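You operate a simulated robot arm through the tools that you are given. There is no shell and no other tool.

You are at the controls of a simulated robot arm. One attempt, no reset.

Task
Dry both wet bowls at 55 degrees for 30 minutes, then turn the heat off.
Fine: one unbroken run with the cabinet door shut; it ends shut, the bowls where they stood.

Only the result counts: the job must be done as asked and must still hold three seconds after the hand-in. Knocking over, shifting, dropping, spilling or breaking anything else fails it.

Robot
A 7-joint arm with a two-finger parallel gripper, fixed in place. Base frame: the origin is at the foot of the arm, x ahead of it, y to its left, z up. Readings come in mm, rad, newtons and seconds.
Its first joint turns from -2.897 to 2.897 rad. Payload 4.4 kg.
The tool frame sits at the grasp point between the pads (the TCP): z along the fingers, y along the line on which they close. The tips reach 23 mm beyond it. Largest opening 94 mm; finger width 38, thickness 10; the body of the gripper, 54 by 96 mm, starts 39 mm behind the TCP.
Orientation is that of the tool frame in the base frame, as [roll, pitch, yaw] about the fixed x, y, z axes, in that order (R = Rz(yaw) Ry(pitch) Rx(roll)). With the fingers straight down and closing along the base's y, the tool's x points along the base's -x, its y along +y and its z along -z.

Tools
- The arm moves only by the tool step_arm. Its argument "steps" is a list of rows, each a list of 7 numbers: the shift along the base's x, y, z in mm, then the turn, a rotation vector about the base's x, y, z in rad, then the finger opening in mm, from 0 to 94. In form: [[x, y, z, ax, ay, az, claw], ...]. A call has 1 to 20 rows; each row shifts and turns the commanded pose from where the row before left it. A row lasts 0.2 s, in which the tool goes at most 50 mm and 0.15 rad; a call with a longer step from one row to the next is refused whole, and so is a gripper value outside its range. A pose out of reach is approached as far as the arm can. The call stops where the force on the tool passes 90 N (or 10 N more than at its start, if that is more) or the arm is blocked; 0.2 s more then pass. Each finger travels about 72 mm/s and halts on what it meets, pressing with about 29 N; the grip force reading is that of the motor and also rises with nothing between the fingers. The clock runs only during rows and for 0.2 s after the last one: add rows that do not move to give the fingers time. It gives the time, the measured TCP pose, the force on the tool (base axes), the opening and the grip force at its end, in the units of the frame above (readings bear some noise), with the torque about the TCP (base axes, N m) and any sound that the robot's microphone picked up.
- Cameras (640 x 400 px; columns grow to the right, rows downward): "scene" is fixed at [221.3, -499.6, 1668.8]; the picture's right is [0.61, -0.79, 0.00], its down [-0.24, -0.18, -0.95] and it looks along [0.75, 0.59, -0.30] (base axes); focal length 330 px, centre (320, 200). "wrist" rides on the gripper at [86, 16, -74] in the tool frame; the picture's right is [-0.18, 0.98, 0.00], its down [-0.58, -0.11, -0.81] and it looks along [-0.79, -0.15, 0.59] (tool axes); focal length 243 px, centre (320, 200). There is no depth. A picture from a camera that has moved, and an enlarged one, comes with that camera's place and axes in the base frame and with its lens.
- snapshot(camera): a new picture of that camera. It takes no simulated time.
- enlarge(camera, box): a new picture of the part [left, top, right, bottom] of that camera's present view, enlarged. It takes no simulated time.
- job_done(): hands the job in; it is judged then, once.

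Places have to be worked out from the pictures, the camera data and where the tool is seen. Open the gripper and draw the arm clear of the work before you hand the job in, unless the task says otherwise.

The tools are called as a command line: name --pt "numbers of a row" for each row, then --argument value for the rest, lists and objects as JSON in quotes. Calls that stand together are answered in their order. step_arm: Moves the arm, as the interface text tells. Its arguments: {"type":"object","properties":{"steps":{"type":"array"}},"required":["steps"]} The other tools are called the same way: snapshot (camera) takes a picture; enlarge (camera, box) takes an enlarged picture of a part of a camera's view; job_done () hands the job in.

At the start:

```text
time: 0.0
tool_pos: [605.2, 280.4, 1595.2]
tcp_rot: [-3.142, -0.001, 3.14]
force: [-0.7, -0.3, 0.4]
wrist_torque: [-0.04, 0.01, 0.02]
grip_width: 93.7
grasp_force: 0.1
```

scene: 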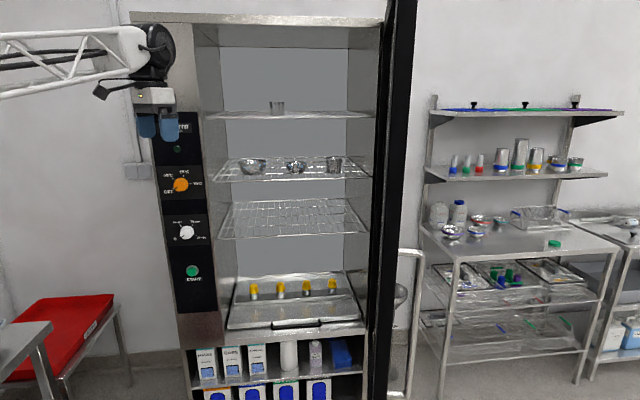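
wrist: 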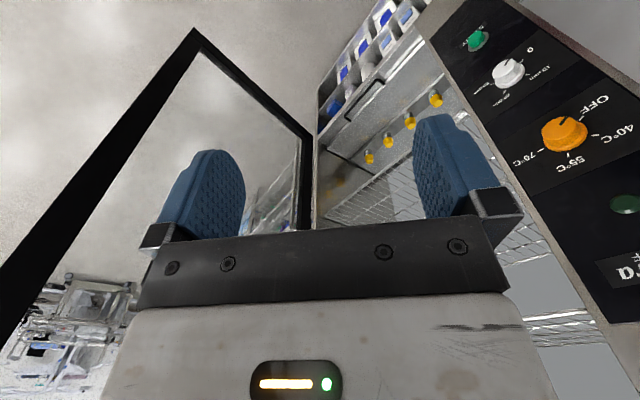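

The cabinet stands with its door open; the panel has an orange temperature knob, a white timer knob and a green button. I'll look closer at each before moving.

enlarge --camera "scene" --box '[130, 100, 230, 300]'

enlarge --camera "scene" --box '[200, 80, 440, 250]'

enlarge --camera "wrist" --box '[430, 0, 640, 300]'

enlarge --camera "scene" --box '[130, 0, 450, 200]'

enlarge --camera "scene" --box '[130, 200, 450, 400]'

```text
2.00 times, centred on (180, 200) of scene
camera zoom: at [221.3, -499.6, 1668.8], right [0.61, -0.79, 0.0], down [-0.24, -0.18, -0.95], along [0.75, 0.59, -0.3], focal length 661 px, centre (600, 200)
```

zoom: 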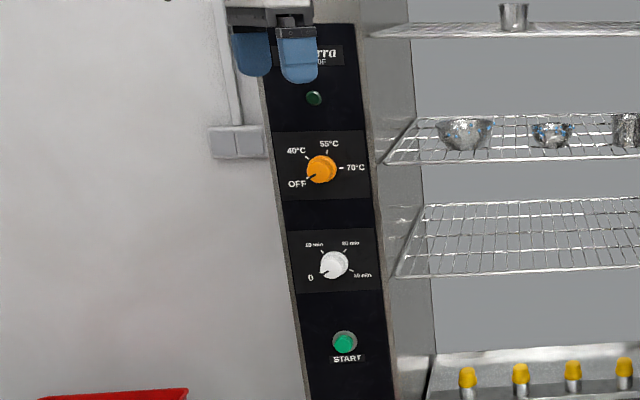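

```text
2.35 times, centred on (320, 165) of scene
camera zoom: at [221.3, -499.6, 1668.8], right [0.61, -0.79, 0.0], down [-0.24, -0.18, -0.95], along [0.75, 0.59, -0.3], focal length 777 px, centre (320, 282)
```

zoom: 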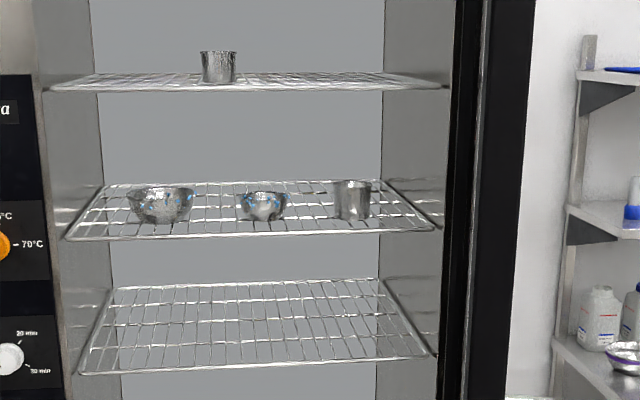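

```text
1.33 times, centred on (535, 150) of wrist
camera zoom: at [519.9, 297.1, 1669.1], right [0.18, 0.98, 0.0], down [0.58, -0.11, 0.81], along [0.79, -0.15, -0.59], focal length 324 px, centre (33, 267)
```

zoom: 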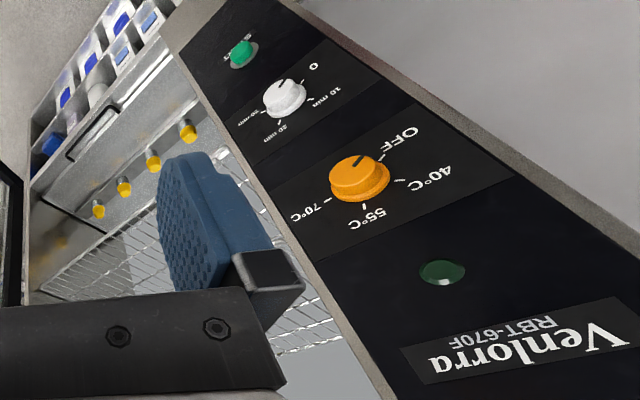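

```text
2.00 times, centred on (290, 100) of scene
camera zoom: at [221.3, -499.6, 1668.8], right [0.61, -0.79, 0.0], down [-0.24, -0.18, -0.95], along [0.75, 0.59, -0.3], focal length 661 px, centre (380, 400)
```

zoom: 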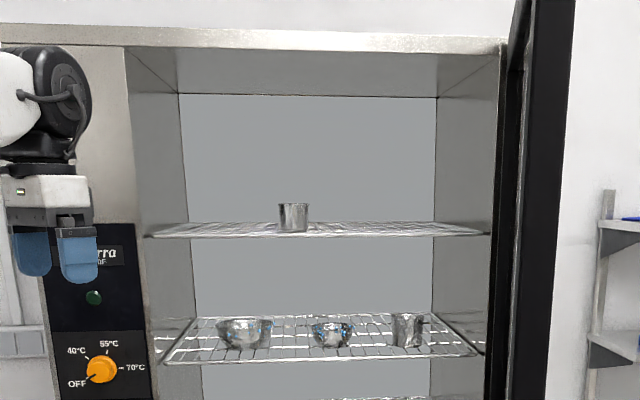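

```text
2.00 times, centred on (290, 300) of scene
camera zoom: at [221.3, -499.6, 1668.8], right [0.61, -0.79, 0.0], down [-0.24, -0.18, -0.95], along [0.75, 0.59, -0.3], focal length 661 px, centre (380, 0)
```

zoom: 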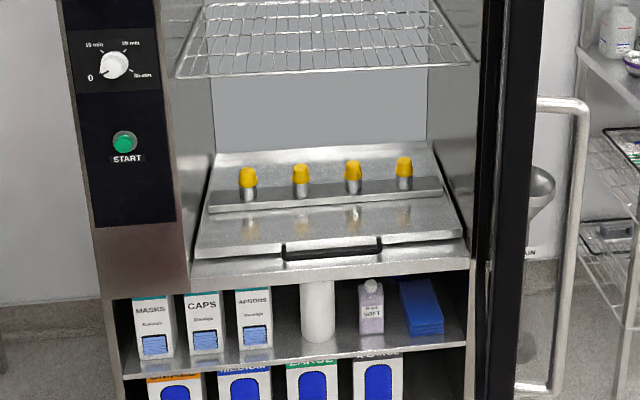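

Knob positions triangulate to roughly (836, 630) at z 1357 / 1164, and the button at z about 1003, on a front that faces the robot at about 45°. I'll check the bowls, the table and the door from close up.

enlarge --camera "scene" --box '[230, 140, 360, 190]'

enlarge --camera "scene" --box '[420, 130, 620, 260]'

enlarge --camera "scene" --box '[350, 200, 450, 400]'

enlarge --camera "scene" --box '[340, 0, 440, 200]'

enlarge --camera "wrist" --box '[160, 0, 480, 240]'

enlarge --camera "scene" --box '[140, 160, 220, 290]'

```text
4.92 times, centred on (295, 165) of scene
camera zoom: at [221.3, -499.6, 1668.8], right [0.61, -0.79, 0.0], down [-0.24, -0.18, -0.95], along [0.75, 0.59, -0.3], focal length 1626 px, centre (443, 372)
```

zoom: 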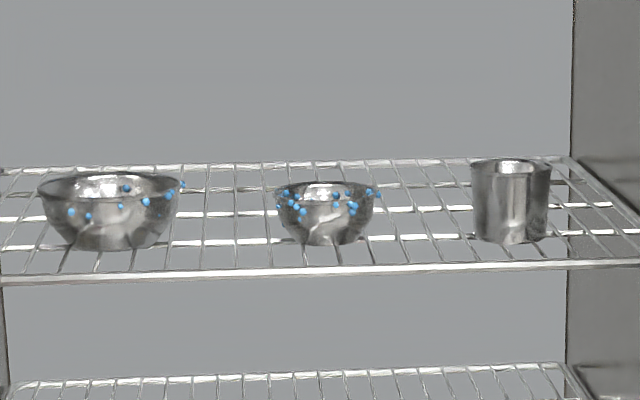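

```text
3.08 times, centred on (520, 195) of scene
camera zoom: at [221.3, -499.6, 1668.8], right [0.61, -0.79, 0.0], down [-0.24, -0.18, -0.95], along [0.75, 0.59, -0.3], focal length 1016 px, centre (-295, 215)
```

zoom: 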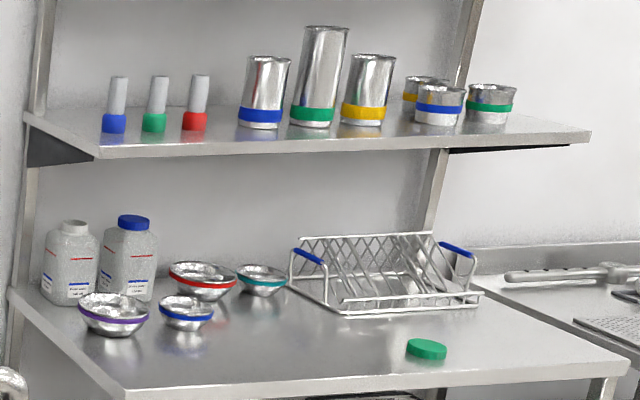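

```text
2.00 times, centred on (400, 300) of scene
camera zoom: at [221.3, -499.6, 1668.8], right [0.61, -0.79, 0.0], down [-0.24, -0.18, -0.95], along [0.75, 0.59, -0.3], focal length 661 px, centre (160, 0)
```

zoom: 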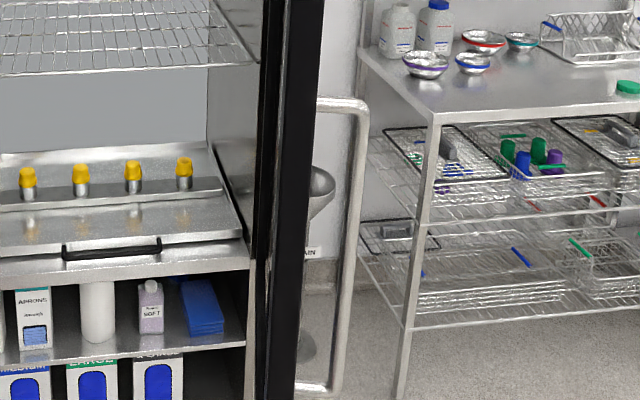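

```text
2.00 times, centred on (390, 100) of scene
camera zoom: at [221.3, -499.6, 1668.8], right [0.61, -0.79, 0.0], down [-0.24, -0.18, -0.95], along [0.75, 0.59, -0.3], focal length 661 px, centre (180, 400)
```

zoom: 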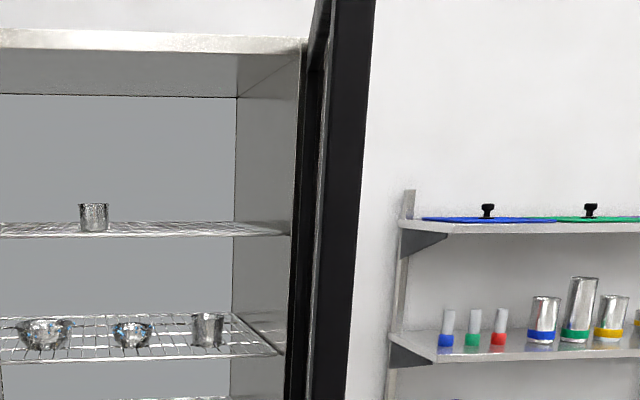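

```text
1.67 times, centred on (320, 120) of wrist
camera zoom: at [519.9, 297.1, 1669.1], right [0.18, 0.98, 0.0], down [0.58, -0.11, 0.81], along [0.79, -0.15, -0.59], focal length 404 px, centre (320, 333)
```

zoom: 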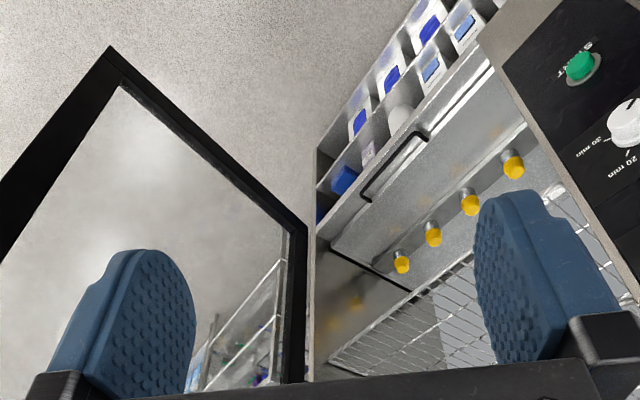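

```text
3.08 times, centred on (180, 225) of scene
camera zoom: at [221.3, -499.6, 1668.8], right [0.61, -0.79, 0.0], down [-0.24, -0.18, -0.95], along [0.75, 0.59, -0.3], focal length 1016 px, centre (751, 123)
```

zoom: 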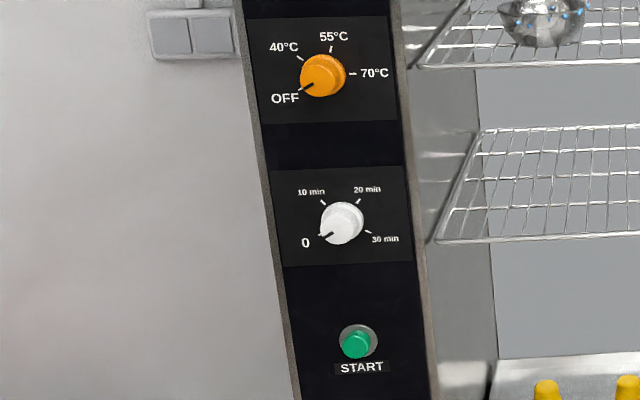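

Both wet bowls already stand on the cabinet's middle shelf, so they stay untouched. The door is open about 74°, its free edge near (790, -243) and its hinge near (1430, 130). I'll close it first by pushing the outer face, starting with a move across to the right, clear of everything.

step_arm --pt "-10 -45 -8 0 0 0.08 0" --pt "-10 -45 -8 0 0 0.08 0" --pt "-10 -45 -8 0 0 0.08 0" --pt "-10 -45 -8 0 0 0.08 0" --pt "-10 -45 -8 0 0 0.08 0" --pt "-10 -45 -8 0 0 0.08 0" --pt "-10 -45 -8 0 0 0.08 0" --pt "-10 -45 -8 0 0 0.08 0" --pt "-10 -45 -8 0 0 0.08 0" --pt "-10 -45 -8 0 0 0.08 0" --pt "-10 -45 -8 0 0 0.08 0" --pt "-10 -45 -8 0 0 0.08 0" --pt "-5 -40 0 0 0 0.087 0" --pt "0 0 0 0 0 0 0"

snapshot --camera "scene"

snapshot --camera "wrist"

```text
time: 3.0
tool_pos: [480.0, -301.6, 1500.7]
tcp_rot: [3.14, 0.001, -2.094]
force: [-0.3, 0.4, -0.2]
wrist_torque: [-0.03, 0.02, 0.01]
grip_width: 0.0
grasp_force: 28.7
```

```text
taken
```

scene: 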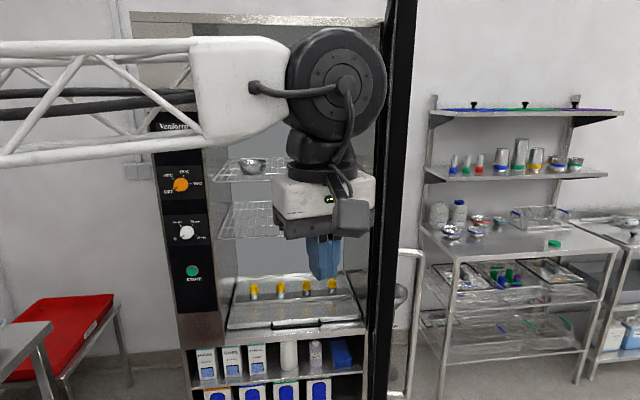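

```text
taken
camera wrist: at [423.8, -367.1, 1574.4], right [-0.76, 0.65, 0.0], down [0.38, 0.45, 0.81], along [0.52, 0.61, -0.59], focal length 243 px, centre (320, 200)
```

wrist: 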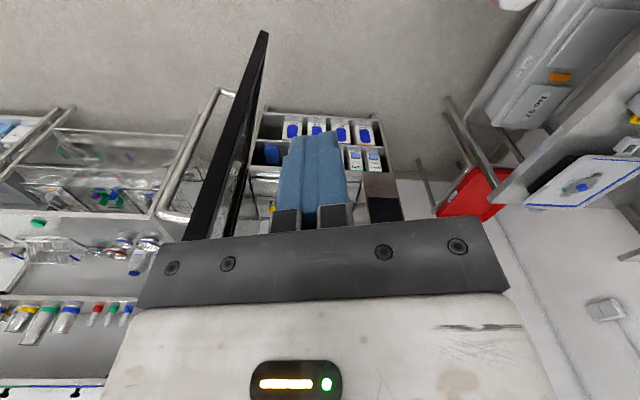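

The move worked; the new view confirms the free edge at (790, -244) and the handle about 75 mm outside the outer face. Next I tilt the tool to horizontal (azimuth 60°) while moving to the outer side of the door.

step_arm --pt "12 -10 0 0.1237 -0.0714 0 0" --pt "12 -10 0 0.1237 -0.0714 0 0" --pt "12 -10 0 0.1237 -0.0714 0 0" --pt "12 -10 0 0.1237 -0.0714 0 0" --pt "12 -10 0 0.1237 -0.0714 0 0" --pt "12 -10 0 0.1237 -0.0714 0 0" --pt "12 -10 0 0.1237 -0.0714 0 0" --pt "12 -10 0 0.1237 -0.0714 0 0" --pt "12 -10 0 0.1237 -0.0714 0 0" --pt "12 -10 0 0.1237 -0.0714 0 0" --pt "12 -10 0 0.1237 -0.0714 0 0" --pt "0 0 0 0 0 0 0"

snapshot --camera "scene"

snapshot --camera "wrist"

```text
time: 5.6
tool_pos: [613.1, -409.0, 1498.6]
tcp_rot: [0.414, 1.57, 1.46]
force: [0.2, 0.7, 0.1]
wrist_torque: [0.01, -0.03, 0.0]
grip_width: 0.2
grasp_force: 29.4
```

```text
taken
```

scene: 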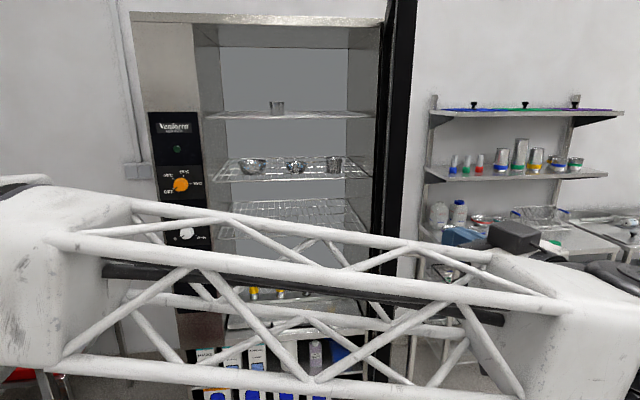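

```text
taken
camera wrist: at [562.1, -465.4, 1410.8], right [-0.85, 0.49, 0.18], down [-0.31, -0.75, 0.58], along [0.42, 0.44, 0.79], focal length 243 px, centre (320, 200)
```

wrist: 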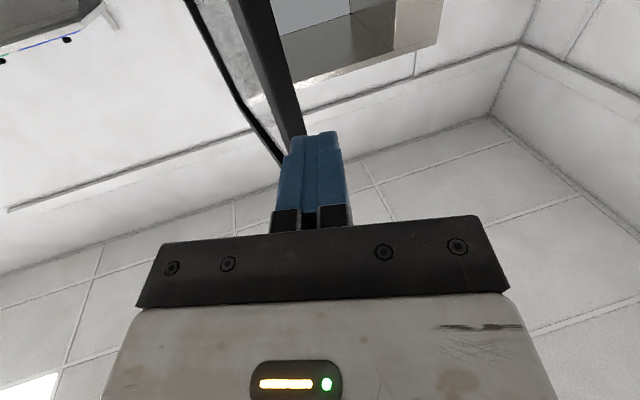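

The tool is horizontal at azimuth 60° and on the outer side. I now advance in +x beside the door, keeping about 150 mm away from its face.

step_arm --pt "40 0 0 0 0 0 0" --pt "40 0 0 0 0 0 0" --pt "40 0 0 0 0 0 0" --pt "40 0 0 0 0 0 0" --pt "40 0 0 0 0 0 0" --pt "40 5 0 0 0 0 0" --pt "0 0 0 0 0 0 0"

snapshot --camera "wrist"

snapshot --camera "scene"

```text
time: 7.2
tool_pos: [855.0, -406.0, 1502.4]
tcp_rot: [1.079, 1.569, 2.125]
force: [0.0, 0.1, -0.3]
wrist_torque: [-0.03, -0.01, 0.0]
grip_width: 0.0
grasp_force: 29.2
```

```text
taken
camera wrist: at [804.8, -461.4, 1414.4], right [-0.85, 0.49, 0.19], down [-0.31, -0.75, 0.58], along [0.42, 0.44, 0.79], focal length 243 px, centre (320, 200)
```

wrist: 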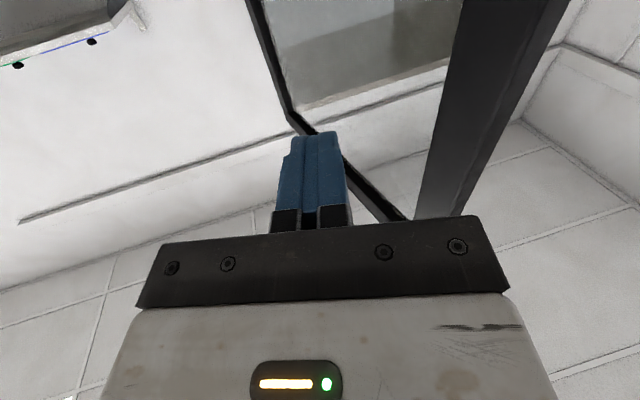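

```text
taken
```

scene: 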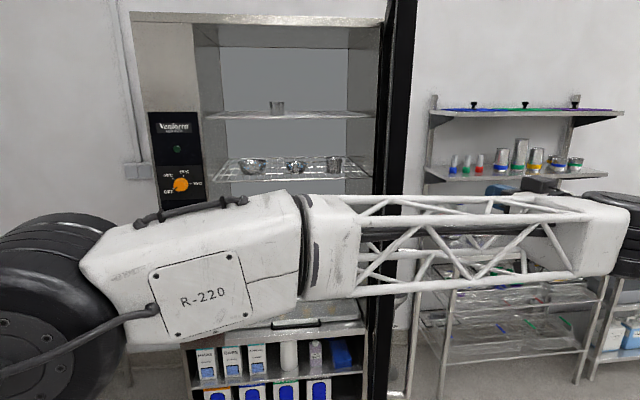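

The tool is beside the door's outer stile at z 1500, well above the handle. I now move in to the face near the free edge and start pushing gently along the closing arc.

step_arm --pt "1 40 0 0 0 0 0" --pt "1 40 0 0 0 0 0" --pt "1 40 0 0 0 0 0" --pt "0 20 0 0 0 0 0" --pt "-5 15 0 0 0 0 0" --pt "-8 17 0 0 0 0 0" --pt "-9 20 0 0 0 0 0" --pt "-9 20 0 0 0 0 0" --pt "-9 20 0 0 0 0 0" --pt "-9 20 0 0 0 0 0" --pt "0 0 0 0 0 0 0"

snapshot --camera "scene"

snapshot --camera "wrist"

```text
time: 9.6
tool_pos: [807.5, -151.9, 1499.1]
tcp_rot: [0.897, 1.57, 1.945]
force: [0.7, 0.1, -0.7]
wrist_torque: [0.01, 0.0, -0.02]
grip_width: 0.1
grasp_force: 29.3
```

```text
taken
```

scene: 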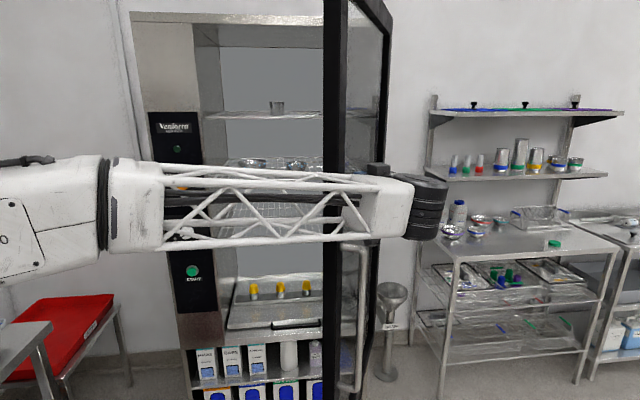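

```text
taken
camera wrist: at [756.8, -208.8, 1412.2], right [-0.85, 0.49, 0.18], down [-0.31, -0.75, 0.58], along [0.42, 0.44, 0.79], focal length 243 px, centre (320, 200)
```

wrist: 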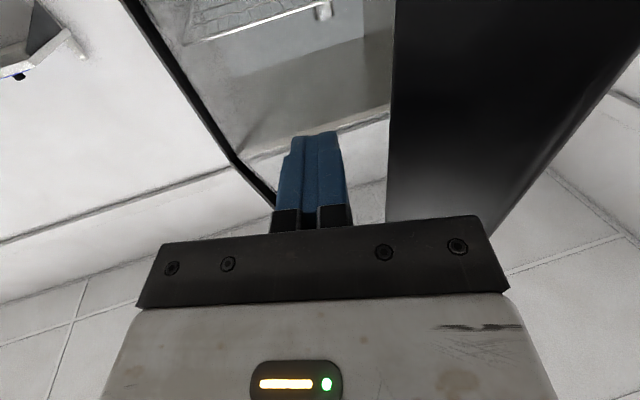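

The door swings freely with the push (its outer face is now visible) and the force stays near zero. I continue along the arc, turning the tool slowly toward the cabinet's normal.

step_arm --pt "-6 20 0 0 0 -0.017 0" --pt "-6 20 0 0 0 -0.017 0" --pt "-6 20 0 0 0 -0.017 0" --pt "-6 20 0 0 0 -0.017 0" --pt "-6 20 0 0 0 -0.017 0" --pt "-6 20 0 0 0 -0.017 0" --pt "-5 20 0 0 0 -0.017 0" --pt "-3 19 0 0 0 -0.017 0" --pt "-3 19 0 0 0 -0.017 0" --pt "-2 19 0 0 0 -0.017 0" --pt "-2 19 0 0 0 -0.017 0" --pt "-2 19 0 0 0 -0.017 0" --pt "-2 19 0 0 0 -0.017 0" --pt "0 0 0 0 0 0 0"

snapshot --camera "scene"

snapshot --camera "wrist"

```text
time: 12.6
tool_pos: [752.1, 102.0, 1499.2]
tcp_rot: [0.913, 1.568, 1.741]
force: [-0.4, 0.3, 0.9]
wrist_torque: [0.0, -0.02, 0.02]
grip_width: 0.1
grasp_force: 28.9
```

```text
taken
```

scene: 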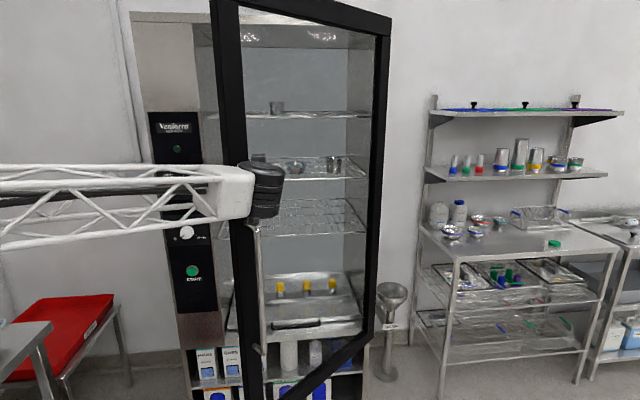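

```text
taken
camera wrist: at [690.3, 57.8, 1411.7], right [-0.72, 0.66, 0.19], down [-0.47, -0.67, 0.58], along [0.51, 0.33, 0.79], focal length 243 px, centre (320, 200)
```

wrist: 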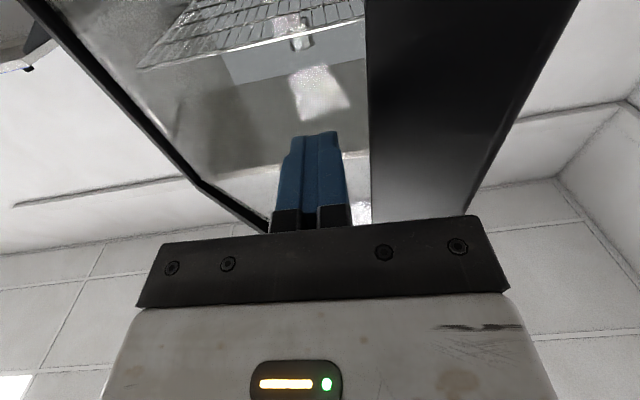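

The door follows nicely, now about half shut. I go on along the arc.

step_arm --pt "0 20 0 0 0 0 0" --pt "1 20 0 0 0 0 0" --pt "1 20 0 0 0 0 0" --pt "1 20 0 0 0 0 0" --pt "1 19 0 0 0 0 0" --pt "2 19 0 0 0 0 0" --pt "4 19 0 0 0 0 0" --pt "4 19 0 0 0 0 0" --pt "4 19 0 0 0 0 0" --pt "5 19 0 0 0 0 0" --pt "5 19 0 0 0 0 0" --pt "5 19 0 0 0 0 0" --pt "7 18 0 0 0 0 0" --pt "8 18 0 0 0 0 0" --pt "8 18 0 0 0 0 0" --pt "8 18 0 0 0 0 0" --pt "8 18 0 0 0 0 0" --pt "0 0 0 0 0 0 0"

snapshot --camera "scene"

snapshot --camera "wrist"

```text
time: 13.8
tool_pos: [759.2, 194.9, 1500.0]
tcp_rot: [1.241, 1.568, 2.06]
force: [34.8, -6.4, 5.2]
wrist_torque: [-0.03, -0.62, -0.48]
grip_width: 0.1
grasp_force: 29.2
stopped in row 5: the force on the tool passed its limit at 103 N (the readings are from after the stop); the commanded pose is now the measured one
```

```text
taken
```

scene: 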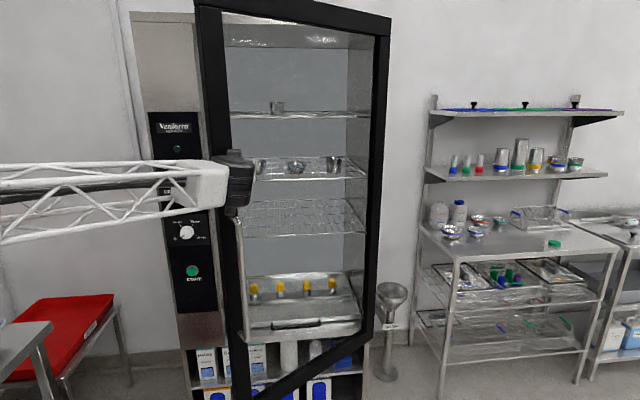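

```text
taken
camera wrist: at [698.1, 151.6, 1412.2], right [-0.72, 0.67, 0.19], down [-0.47, -0.67, 0.58], along [0.51, 0.33, 0.79], focal length 243 px, centre (320, 200)
```

wrist: 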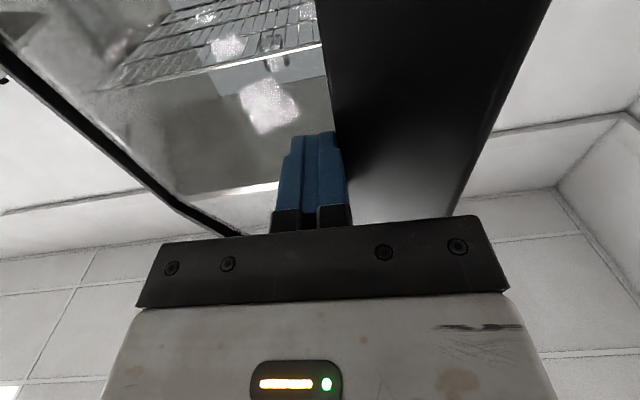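

The fingertip has caught on the inner rim of the door's stile (force on the tool along +x), so my contact radius drifted. I back off along the tool axis and shift about 45 mm toward the free edge, to push on the middle of the stile.

step_arm --pt "-14 -15 0 0 0 0 0" --pt "-14 -15 0 0 0 0 0" --pt "-14 -15 0 0 0 0 0" --pt "-22 3 0 0 0 0 0" --pt "-22 4 0 0 0 0 0" --pt "0 0 0 0 0 0 0"

snapshot --camera "scene"

snapshot --camera "wrist"

```text
time: 14.1
tool_pos: [757.0, 184.4, 1499.9]
tcp_rot: [1.261, 1.569, 2.073]
force: [44.4, -9.6, 7.4]
wrist_torque: [-0.07, -0.82, -0.64]
grip_width: 0.0
grasp_force: 28.9
stopped in row 1: the force on the tool passed its limit at 123 N (the readings are from after the stop); the commanded pose is now the measured one
```

```text
taken
```

scene: 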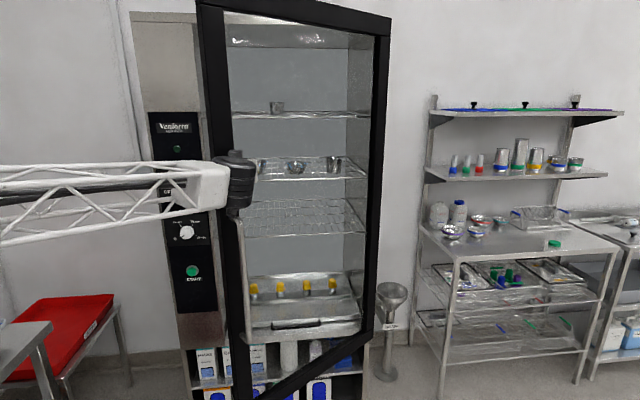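

```text
taken
camera wrist: at [695.6, 142.9, 1412.1], right [-0.71, 0.68, 0.19], down [-0.47, -0.66, 0.58], along [0.51, 0.33, 0.79], focal length 243 px, centre (320, 200)
```

wrist: 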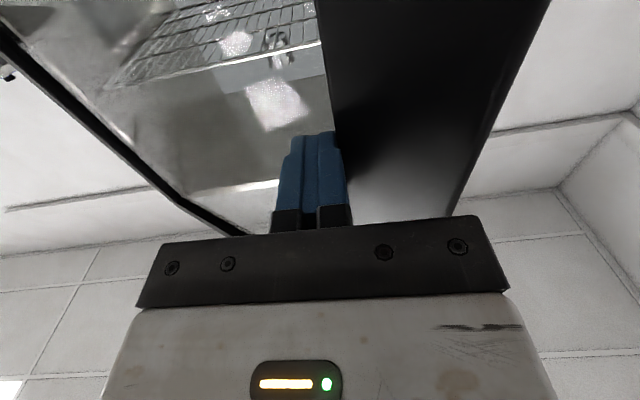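

The torque places the contact at the fingertip's left flank, pressing -x against the stile's inner rim. I'll release by moving +x first, then straight out in -y.

step_arm --pt "8 0 0 0 0 0 0" --pt "6 -8 0 0 0 0 0" --pt "0 -15 0 0 0 0 0" --pt "0 -15 0 0 0 0 0" --pt "0 -15 0 0 0 0 0" --pt "0 0 0 0 0 0 0"

snapshot --camera "wrist"

snapshot --camera "scene"

```text
time: 15.5
tool_pos: [771.1, 132.8, 1501.7]
tcp_rot: [0.698, 1.568, 1.514]
force: [-0.1, -0.3, -0.5]
wrist_torque: [-0.01, 0.02, 0.0]
grip_width: 0.0
grasp_force: 28.7
```

```text
taken
camera wrist: at [708.6, 90.5, 1413.9], right [-0.72, 0.67, 0.19], down [-0.47, -0.66, 0.58], along [0.51, 0.33, 0.79], focal length 243 px, centre (320, 200)
```

wrist: 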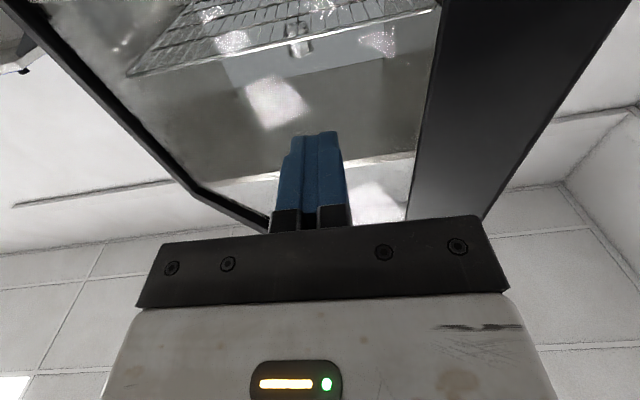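

```text
taken
```

scene: 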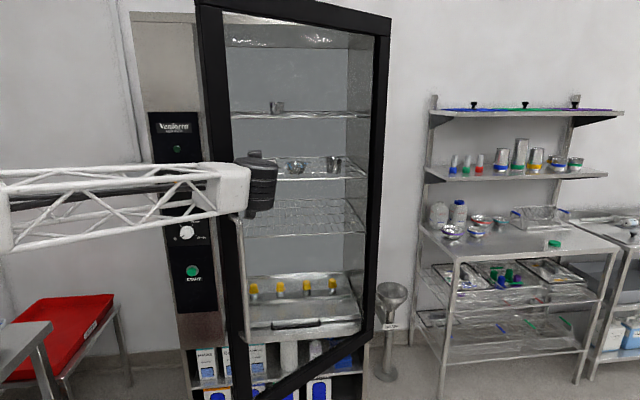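

Released cleanly; the stile centre is now at about (728, 203) at this height. I move 60 mm toward the free edge so the tip meets the stile's flat face, and push on in short steps.

step_arm --pt "-20 0 0 0 0 0 0" --pt "-20 0 0 0 0 0 0" --pt "-19 0 0 0 0 0 0" --pt "1 15 0 0 0 0 0" --pt "1 15 0 0 0 0 0" --pt "2 15 0 0 0 0 0" --pt "3 15 0 0 0 0 0" --pt "3 15 0 0 0 0 0" --pt "0 0 0 0 0 0 0"

snapshot --camera "wrist"

snapshot --camera "scene"

```text
time: 17.5
tool_pos: [720.8, 210.8, 1501.8]
tcp_rot: [0.638, 1.569, 1.452]
force: [0.5, 0.0, 0.4]
wrist_torque: [0.02, -0.01, 0.01]
grip_width: 0.0
grasp_force: 28.8
```

```text
taken
camera wrist: at [658.7, 167.3, 1414.1], right [-0.72, 0.67, 0.18], down [-0.47, -0.66, 0.58], along [0.51, 0.33, 0.79], focal length 243 px, centre (320, 200)
```

wrist: 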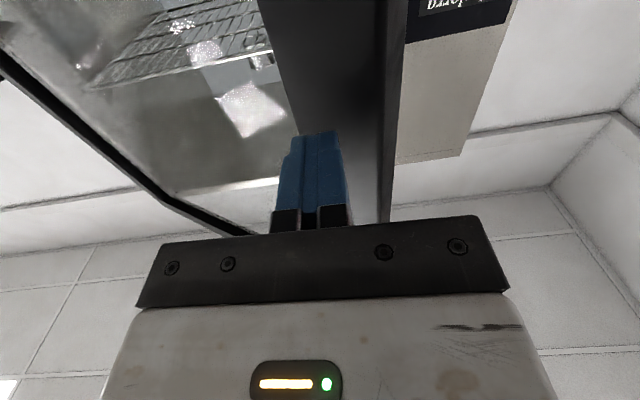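

```text
taken
```

scene: 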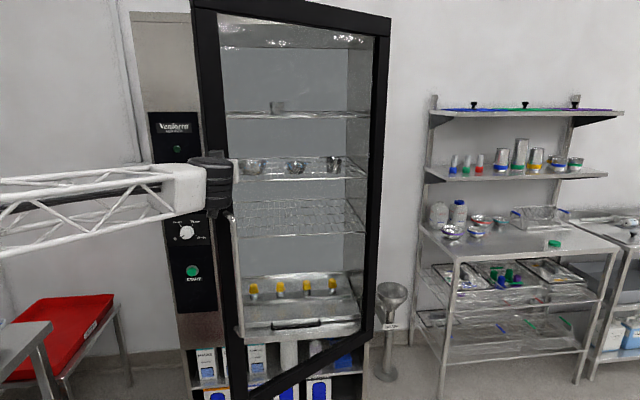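

The tip is on the stile and the door follows with no resisting force. I continue the arc.

step_arm --pt "3 18 0 0 0 0 0" --pt "3 18 0 0 0 0 0" --pt "4 18 0 0 0 0 0" --pt "5 17 0 0 0 0 0" --pt "5 17 0 0 0 0 0" --pt "5 16 0 0 0 0 0" --pt "5 16 0 0 0 0 0" --pt "5 16 0 0 0 0 0" --pt "0 0 0 0 0 0 0"

snapshot --camera "wrist"

snapshot --camera "scene"

```text
time: 19.5
tool_pos: [755.6, 344.9, 1501.9]
tcp_rot: [0.847, 1.568, 1.661]
force: [-0.8, 0.1, 0.6]
wrist_torque: [-0.01, 0.01, 0.01]
grip_width: 0.3
grasp_force: 28.5
```

```text
taken
camera wrist: at [694.6, 303.7, 1413.9], right [-0.72, 0.67, 0.19], down [-0.47, -0.66, 0.58], along [0.51, 0.33, 0.79], focal length 243 px, centre (320, 200)
```

wrist: 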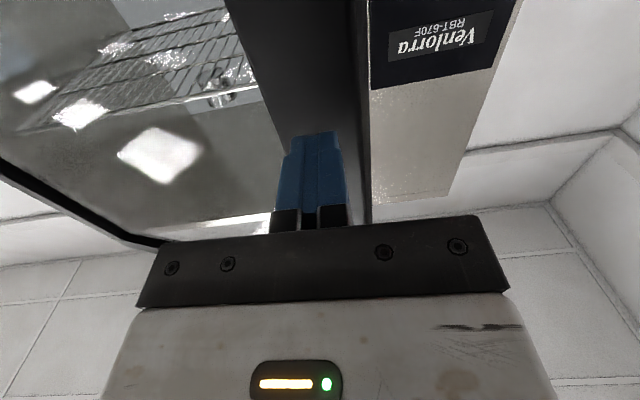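

```text
taken
```

scene: 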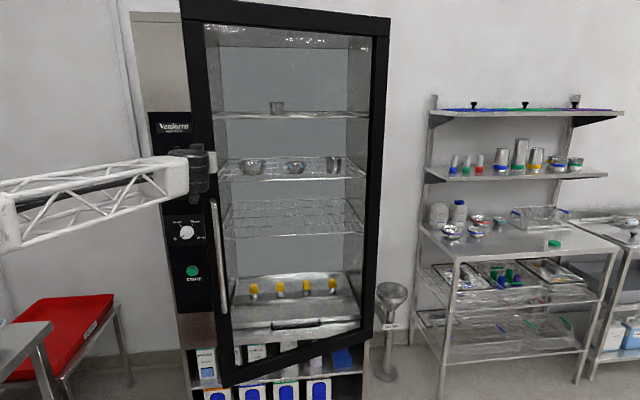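

The door is about 20° from shut and the tip is centred on the stile. Continuing toward the shut position.

step_arm --pt "7 15 0 0 0 0 0" --pt "7 15 0 0 0 0 0" --pt "7 15 0 0 0 0 0" --pt "8 15 0 0 0 0 0" --pt "8 15 0 0 0 0 0" --pt "8 15 0 0 0 0 0" --pt "9 14 0 0 0 0 0" --pt "9 14 0 0 0 0 0" --pt "9 13 0 0 0 0 0" --pt "9 13 0 0 0 0 0" --pt "0 0 0 0 0 0 0"

snapshot --camera "wrist"

snapshot --camera "scene"

```text
time: 21.9
tool_pos: [837.4, 489.6, 1502.7]
tcp_rot: [0.741, 1.568, 1.557]
force: [-0.2, 0.5, 0.2]
wrist_torque: [0.0, -0.02, 0.0]
grip_width: 0.0
grasp_force: 29.4
```

```text
taken
camera wrist: at [775.4, 446.8, 1414.3], right [-0.72, 0.67, 0.18], down [-0.47, -0.66, 0.58], along [0.51, 0.33, 0.79], focal length 243 px, centre (320, 200)
```

wrist: 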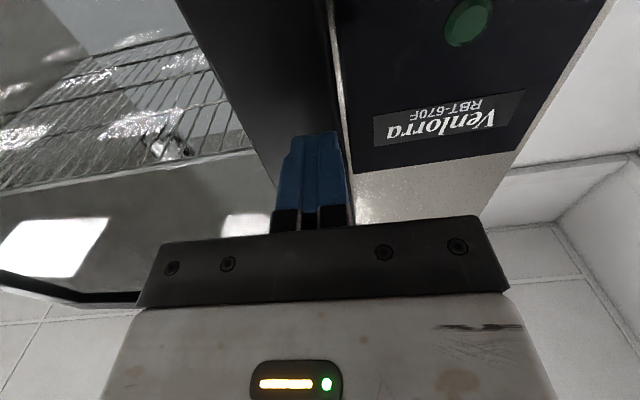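

```text
taken
```

scene: 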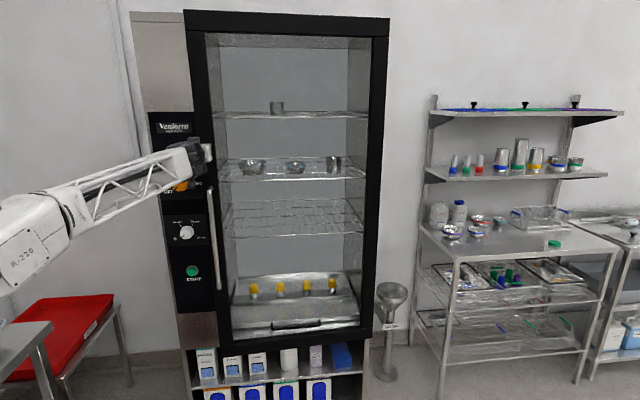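

The door looks almost shut. I shift 25 mm toward the hinge so the tip stays well on the stile, then push along the cabinet's normal until it resists.

step_arm --pt "9 -8 0 0 0 0 0" --pt "9 -9 0 0 0 0 0" --pt "7 7.5 0 0 0 0 0" --pt "7 7.5 0 0 0 0 0" --pt "7 7.5 0 0 0 0 0" --pt "5 5 0 0 0 0 0" --pt "5 5 0 0 0 0 0" --pt "5 5 0 0 0 0 0" --pt "5 5 0 0 0 0 0" --pt "0 0 0 0 0 0 0"

snapshot --camera "wrist"

snapshot --camera "scene"

```text
time: 23.9
tool_pos: [891.4, 510.0, 1500.0]
tcp_rot: [1.339, 1.569, 2.156]
force: [-69.5, -46.6, -20.7]
wrist_torque: [-0.35, 0.62, -0.09]
grip_width: 0.0
grasp_force: 29.1
stopped in row 9: the force on the tool passed its limit at 145 N (the readings are from after the stop); the commanded pose is now the measured one
```

```text
taken
camera wrist: at [829.3, 467.9, 1413.2], right [-0.72, 0.67, 0.19], down [-0.47, -0.66, 0.58], along [0.51, 0.33, 0.79], focal length 243 px, centre (320, 200)
```

wrist: 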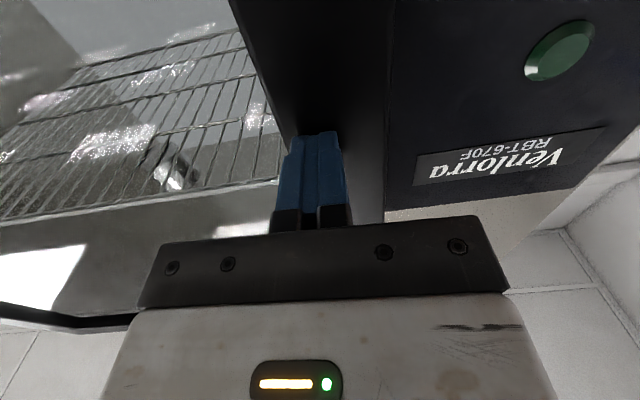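

```text
taken
```

scene: 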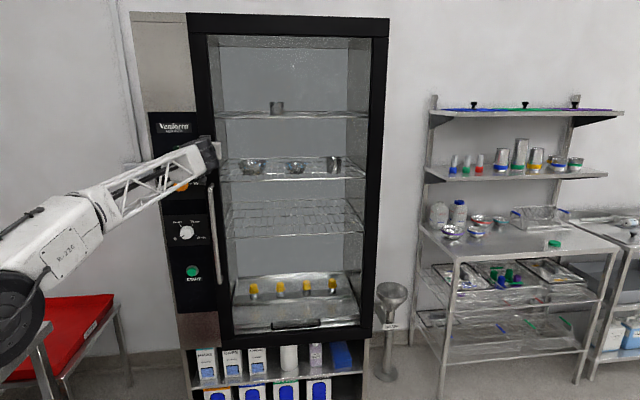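

The door met its stop with a firm push, and the scene view shows it flush. I enlarge to check the gap and to measure the panel's exact facing.

enlarge --camera "wrist" --box '[370, 0, 640, 220]'

enlarge --camera "scene" --box '[180, 250, 400, 390]'

enlarge --camera "scene" --box '[130, 0, 400, 120]'

```text
1.82 times, centred on (505, 110) of wrist
camera zoom: at [829.3, 467.9, 1413.2], right [-0.72, 0.67, 0.19], down [-0.47, -0.66, 0.58], along [0.51, 0.33, 0.79], focal length 441 px, centre (-16, 364)
```

zoom: 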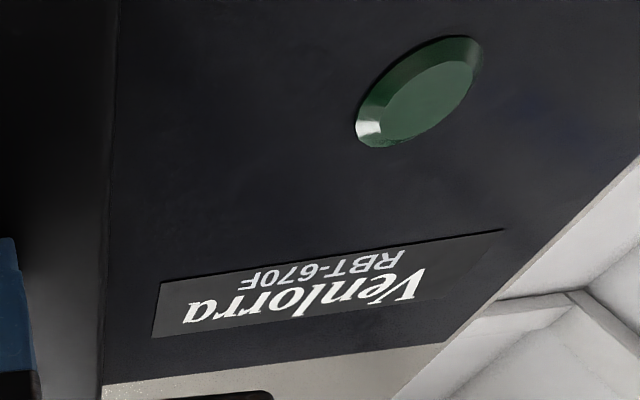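

```text
2.86 times, centred on (290, 320) of scene
camera zoom: at [221.3, -499.6, 1668.8], right [0.61, -0.79, 0.0], down [-0.24, -0.18, -0.95], along [0.75, 0.59, -0.3], focal length 944 px, centre (406, -143)
```

zoom: 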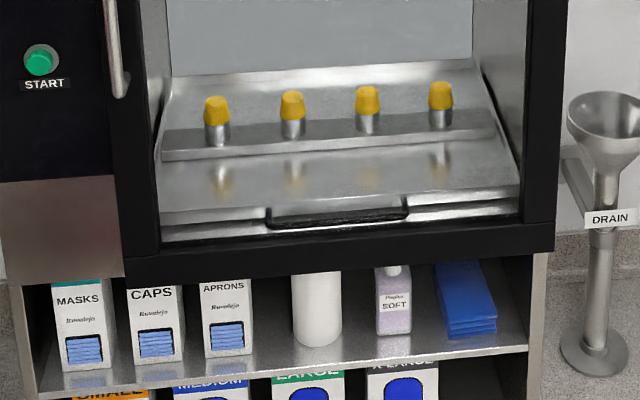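

```text
2.37 times, centred on (265, 60) of scene
camera zoom: at [221.3, -499.6, 1668.8], right [0.61, -0.79, 0.0], down [-0.24, -0.18, -0.95], along [0.75, 0.59, -0.3], focal length 783 px, centre (450, 532)
```

zoom: 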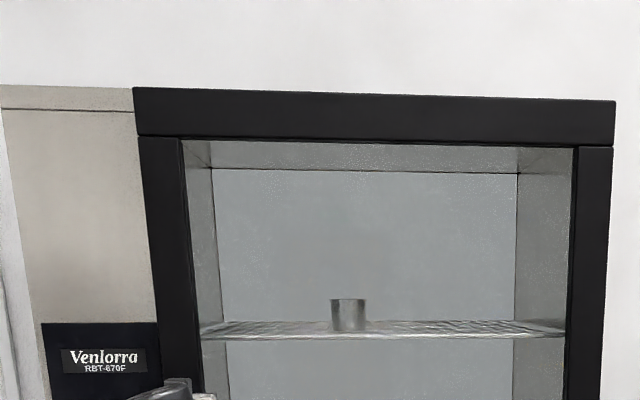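

The panel's label edges give a front facing of 45° exactly; the door is flush and shut with its face at depth p≈1014 mm (p=(x+y)/√2). I now back away, align the tool to 45° and move in front of the orange knob (q≈146, z≈1357), opening the fingers.

step_arm --pt "-21 -21 0 0 0 0 0" --pt "-21 -21 0 0 0 -0.018 0" --pt "-21 -21 0 0 0 -0.018 0" --pt "-21 -21 -10 0 0 0 20" --pt "-15 15 -20 0 0 0 40" --pt "-15 15 -20 0 0 0 60" --pt "-15 15 -20 0 0 0 80" --pt "-15 15 -20 0 0 0 80" --pt "-14 14 -20 0 0 0 80" --pt "-7 14 -20 0 0 0 80" --pt "0 0 -13 0 0 0 80" --pt "0 0 0 0 0 0 80"

snapshot --camera "wrist"

snapshot --camera "scene"

```text
time: 26.5
tool_pos: [727.3, 515.2, 1356.4]
tcp_rot: [1.78, 1.568, 2.56]
force: [0.3, 0.0, -0.2]
wrist_torque: [-0.01, 0.02, -0.02]
grip_width: 79.8
grasp_force: 0.0
```

```text
taken
camera wrist: at [663.6, 474.9, 1268.3], right [-0.69, 0.7, 0.19], down [-0.5, -0.65, 0.58], along [0.53, 0.31, 0.79], focal length 243 px, centre (320, 200)
```

wrist: 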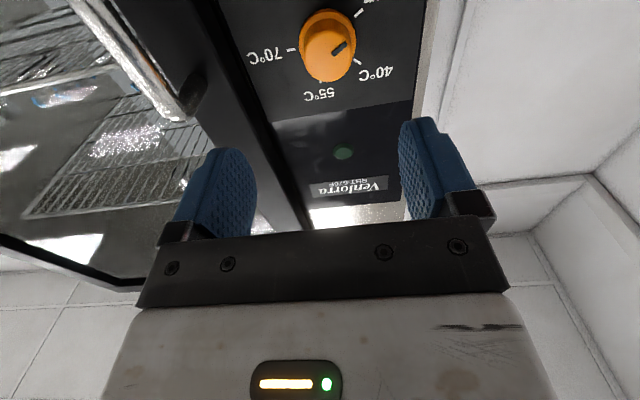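

```text
taken
```

scene: 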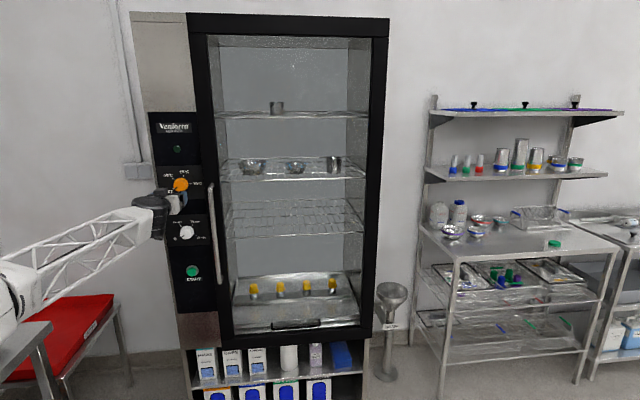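

The door stays shut, and the orange knob is straight ahead, near q≈144, z≈1361, depth≈1030. I close in to 60 mm short and check alignment again.

step_arm --pt "10 18 2 0 0 0 80" --pt "14 14 2 0 0 0 80" --pt "14 14 0 0 0 0 80" --pt "14 14 0 0 0 0 80" --pt "0 0 0 0 0 0 80"

snapshot --camera "wrist"

enlarge --camera "scene" --box '[140, 130, 240, 230]'

```text
time: 27.7
tool_pos: [778.4, 576.4, 1361.0]
tcp_rot: [1.781, 1.569, 2.562]
force: [0.1, -0.1, 0.2]
wrist_torque: [0.02, 0.04, 0.0]
grip_width: 80.1
grasp_force: 0.1
```

```text
taken
camera wrist: at [715.7, 535.7, 1273.4], right [-0.69, 0.7, 0.19], down [-0.5, -0.65, 0.58], along [0.53, 0.31, 0.79], focal length 243 px, centre (320, 200)
```

wrist: 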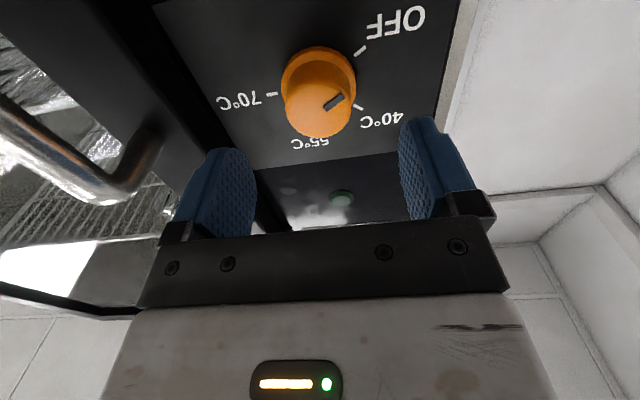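

```text
4.00 times, centred on (190, 180) of scene
camera zoom: at [221.3, -499.6, 1668.8], right [0.61, -0.79, 0.0], down [-0.24, -0.18, -0.95], along [0.75, 0.59, -0.3], focal length 1322 px, centre (840, 280)
```

zoom: 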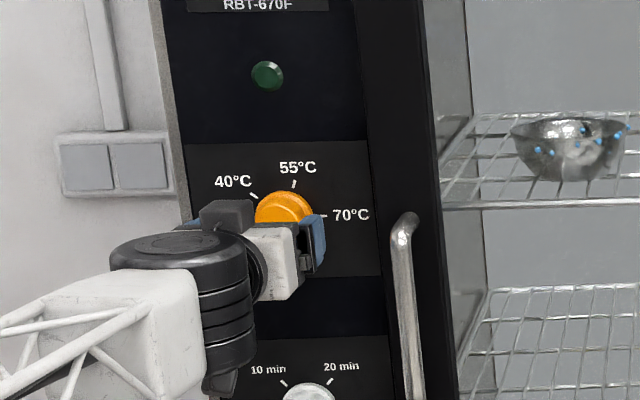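

The knob's front face sits at depth ≈1023 and its axis at q≈145, z≈1361; it points to OFF, and 55 °C is about 140° clockwise. I pre-turn the hand 30° counter-clockwise, then slide the open fingers around the knob.

step_arm --pt "1.4 -1.4 0 -0.0926 -0.0926 0 80" --pt "0 0 0 -0.0926 -0.0926 0 80" --pt "0 0 0 -0.0926 -0.0926 0 80" --pt "0 0 0 -0.0926 -0.0926 0 80" --pt "8 8 0 0 0 0 80" --pt "8 8 0 0 0 0 80" --pt "7 7 0 0 0 0 80" --pt "7 7 0 0 0 0 80" --pt "4 4 0 0 0 0 80" --pt "4 4 0 0 0 0 80" --pt "0 0 0 0 0 0 80"

snapshot --camera "wrist"

enlarge --camera "scene" --box '[140, 130, 240, 230]'

```text
time: 30.1
tool_pos: [820.4, 610.9, 1361.6]
tcp_rot: [-1.567, 1.049, -0.786]
force: [0.0, -0.4, 0.2]
wrist_torque: [0.01, -0.02, 0.02]
grip_width: 80.0
grasp_force: 0.1
```

```text
taken
camera wrist: at [788.4, 539.3, 1276.3], right [-0.66, 0.67, -0.33], down [-0.71, -0.43, 0.56], along [0.23, 0.6, 0.76], focal length 243 px, centre (320, 200)
```

wrist: 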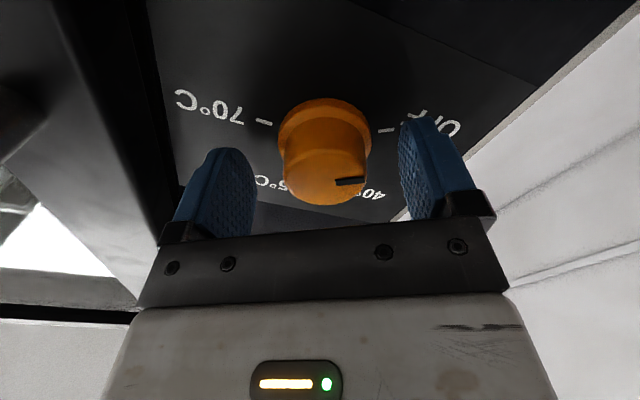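

```text
4.00 times, centred on (190, 180) of scene
camera zoom: at [221.3, -499.6, 1668.8], right [0.61, -0.79, 0.0], down [-0.24, -0.18, -0.95], along [0.75, 0.59, -0.3], focal length 1322 px, centre (840, 280)
```

zoom: 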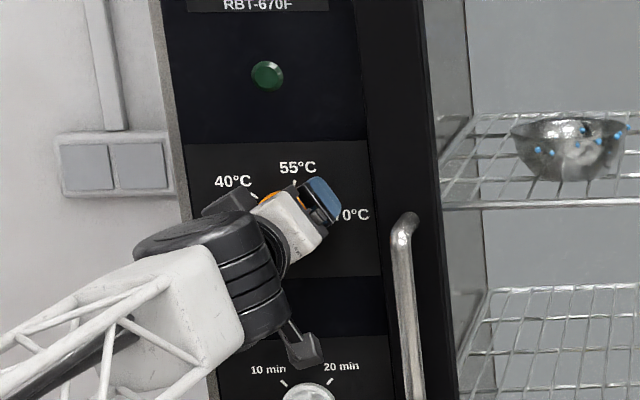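

The fingers straddle the knob, with its front face level with the TCP and centred within about 2 mm. I close the grip on it.

step_arm --pt "0 0 0 0 0 0 0" --pt "0 0 0 0 0 0 0" --pt "0 0 0 0 0 0 0" --pt "0 0 0 0 0 0 0"

snapshot --camera "wrist"

```text
time: 31.1
tool_pos: [817.3, 612.7, 1359.9]
tcp_rot: [-1.568, 1.049, -0.786]
force: [-70.7, -10.8, -23.3]
wrist_torque: [-0.53, 0.6, 1.57]
grip_width: 44.2
grasp_force: 29.3
```

```text
taken
camera wrist: at [786.9, 540.4, 1275.2], right [-0.67, 0.67, -0.33], down [-0.71, -0.43, 0.56], along [0.23, 0.61, 0.76], focal length 243 px, centre (320, 200)
```

wrist: 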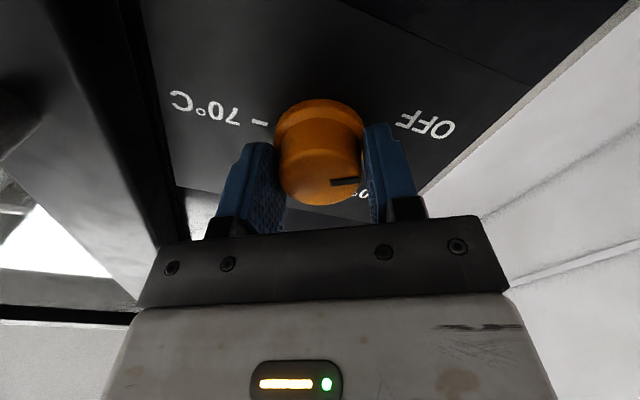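

The knob is gripped (44 mm wide), but the hand is a few mm off centre, giving side force. I relax the commanded pose toward where the knob centres it.

step_arm --pt "-3 1.2 -1 0 0 0 0" --pt "0 0 0 0 0 0 0"

```text
time: 31.7
tool_pos: [817.2, 611.5, 1360.1]
tcp_rot: [-1.567, 1.048, -0.79]
force: [-6.0, 4.2, -11.8]
wrist_torque: [-0.3, 0.57, 0.42]
grip_width: 41.2
grasp_force: 44.9
```

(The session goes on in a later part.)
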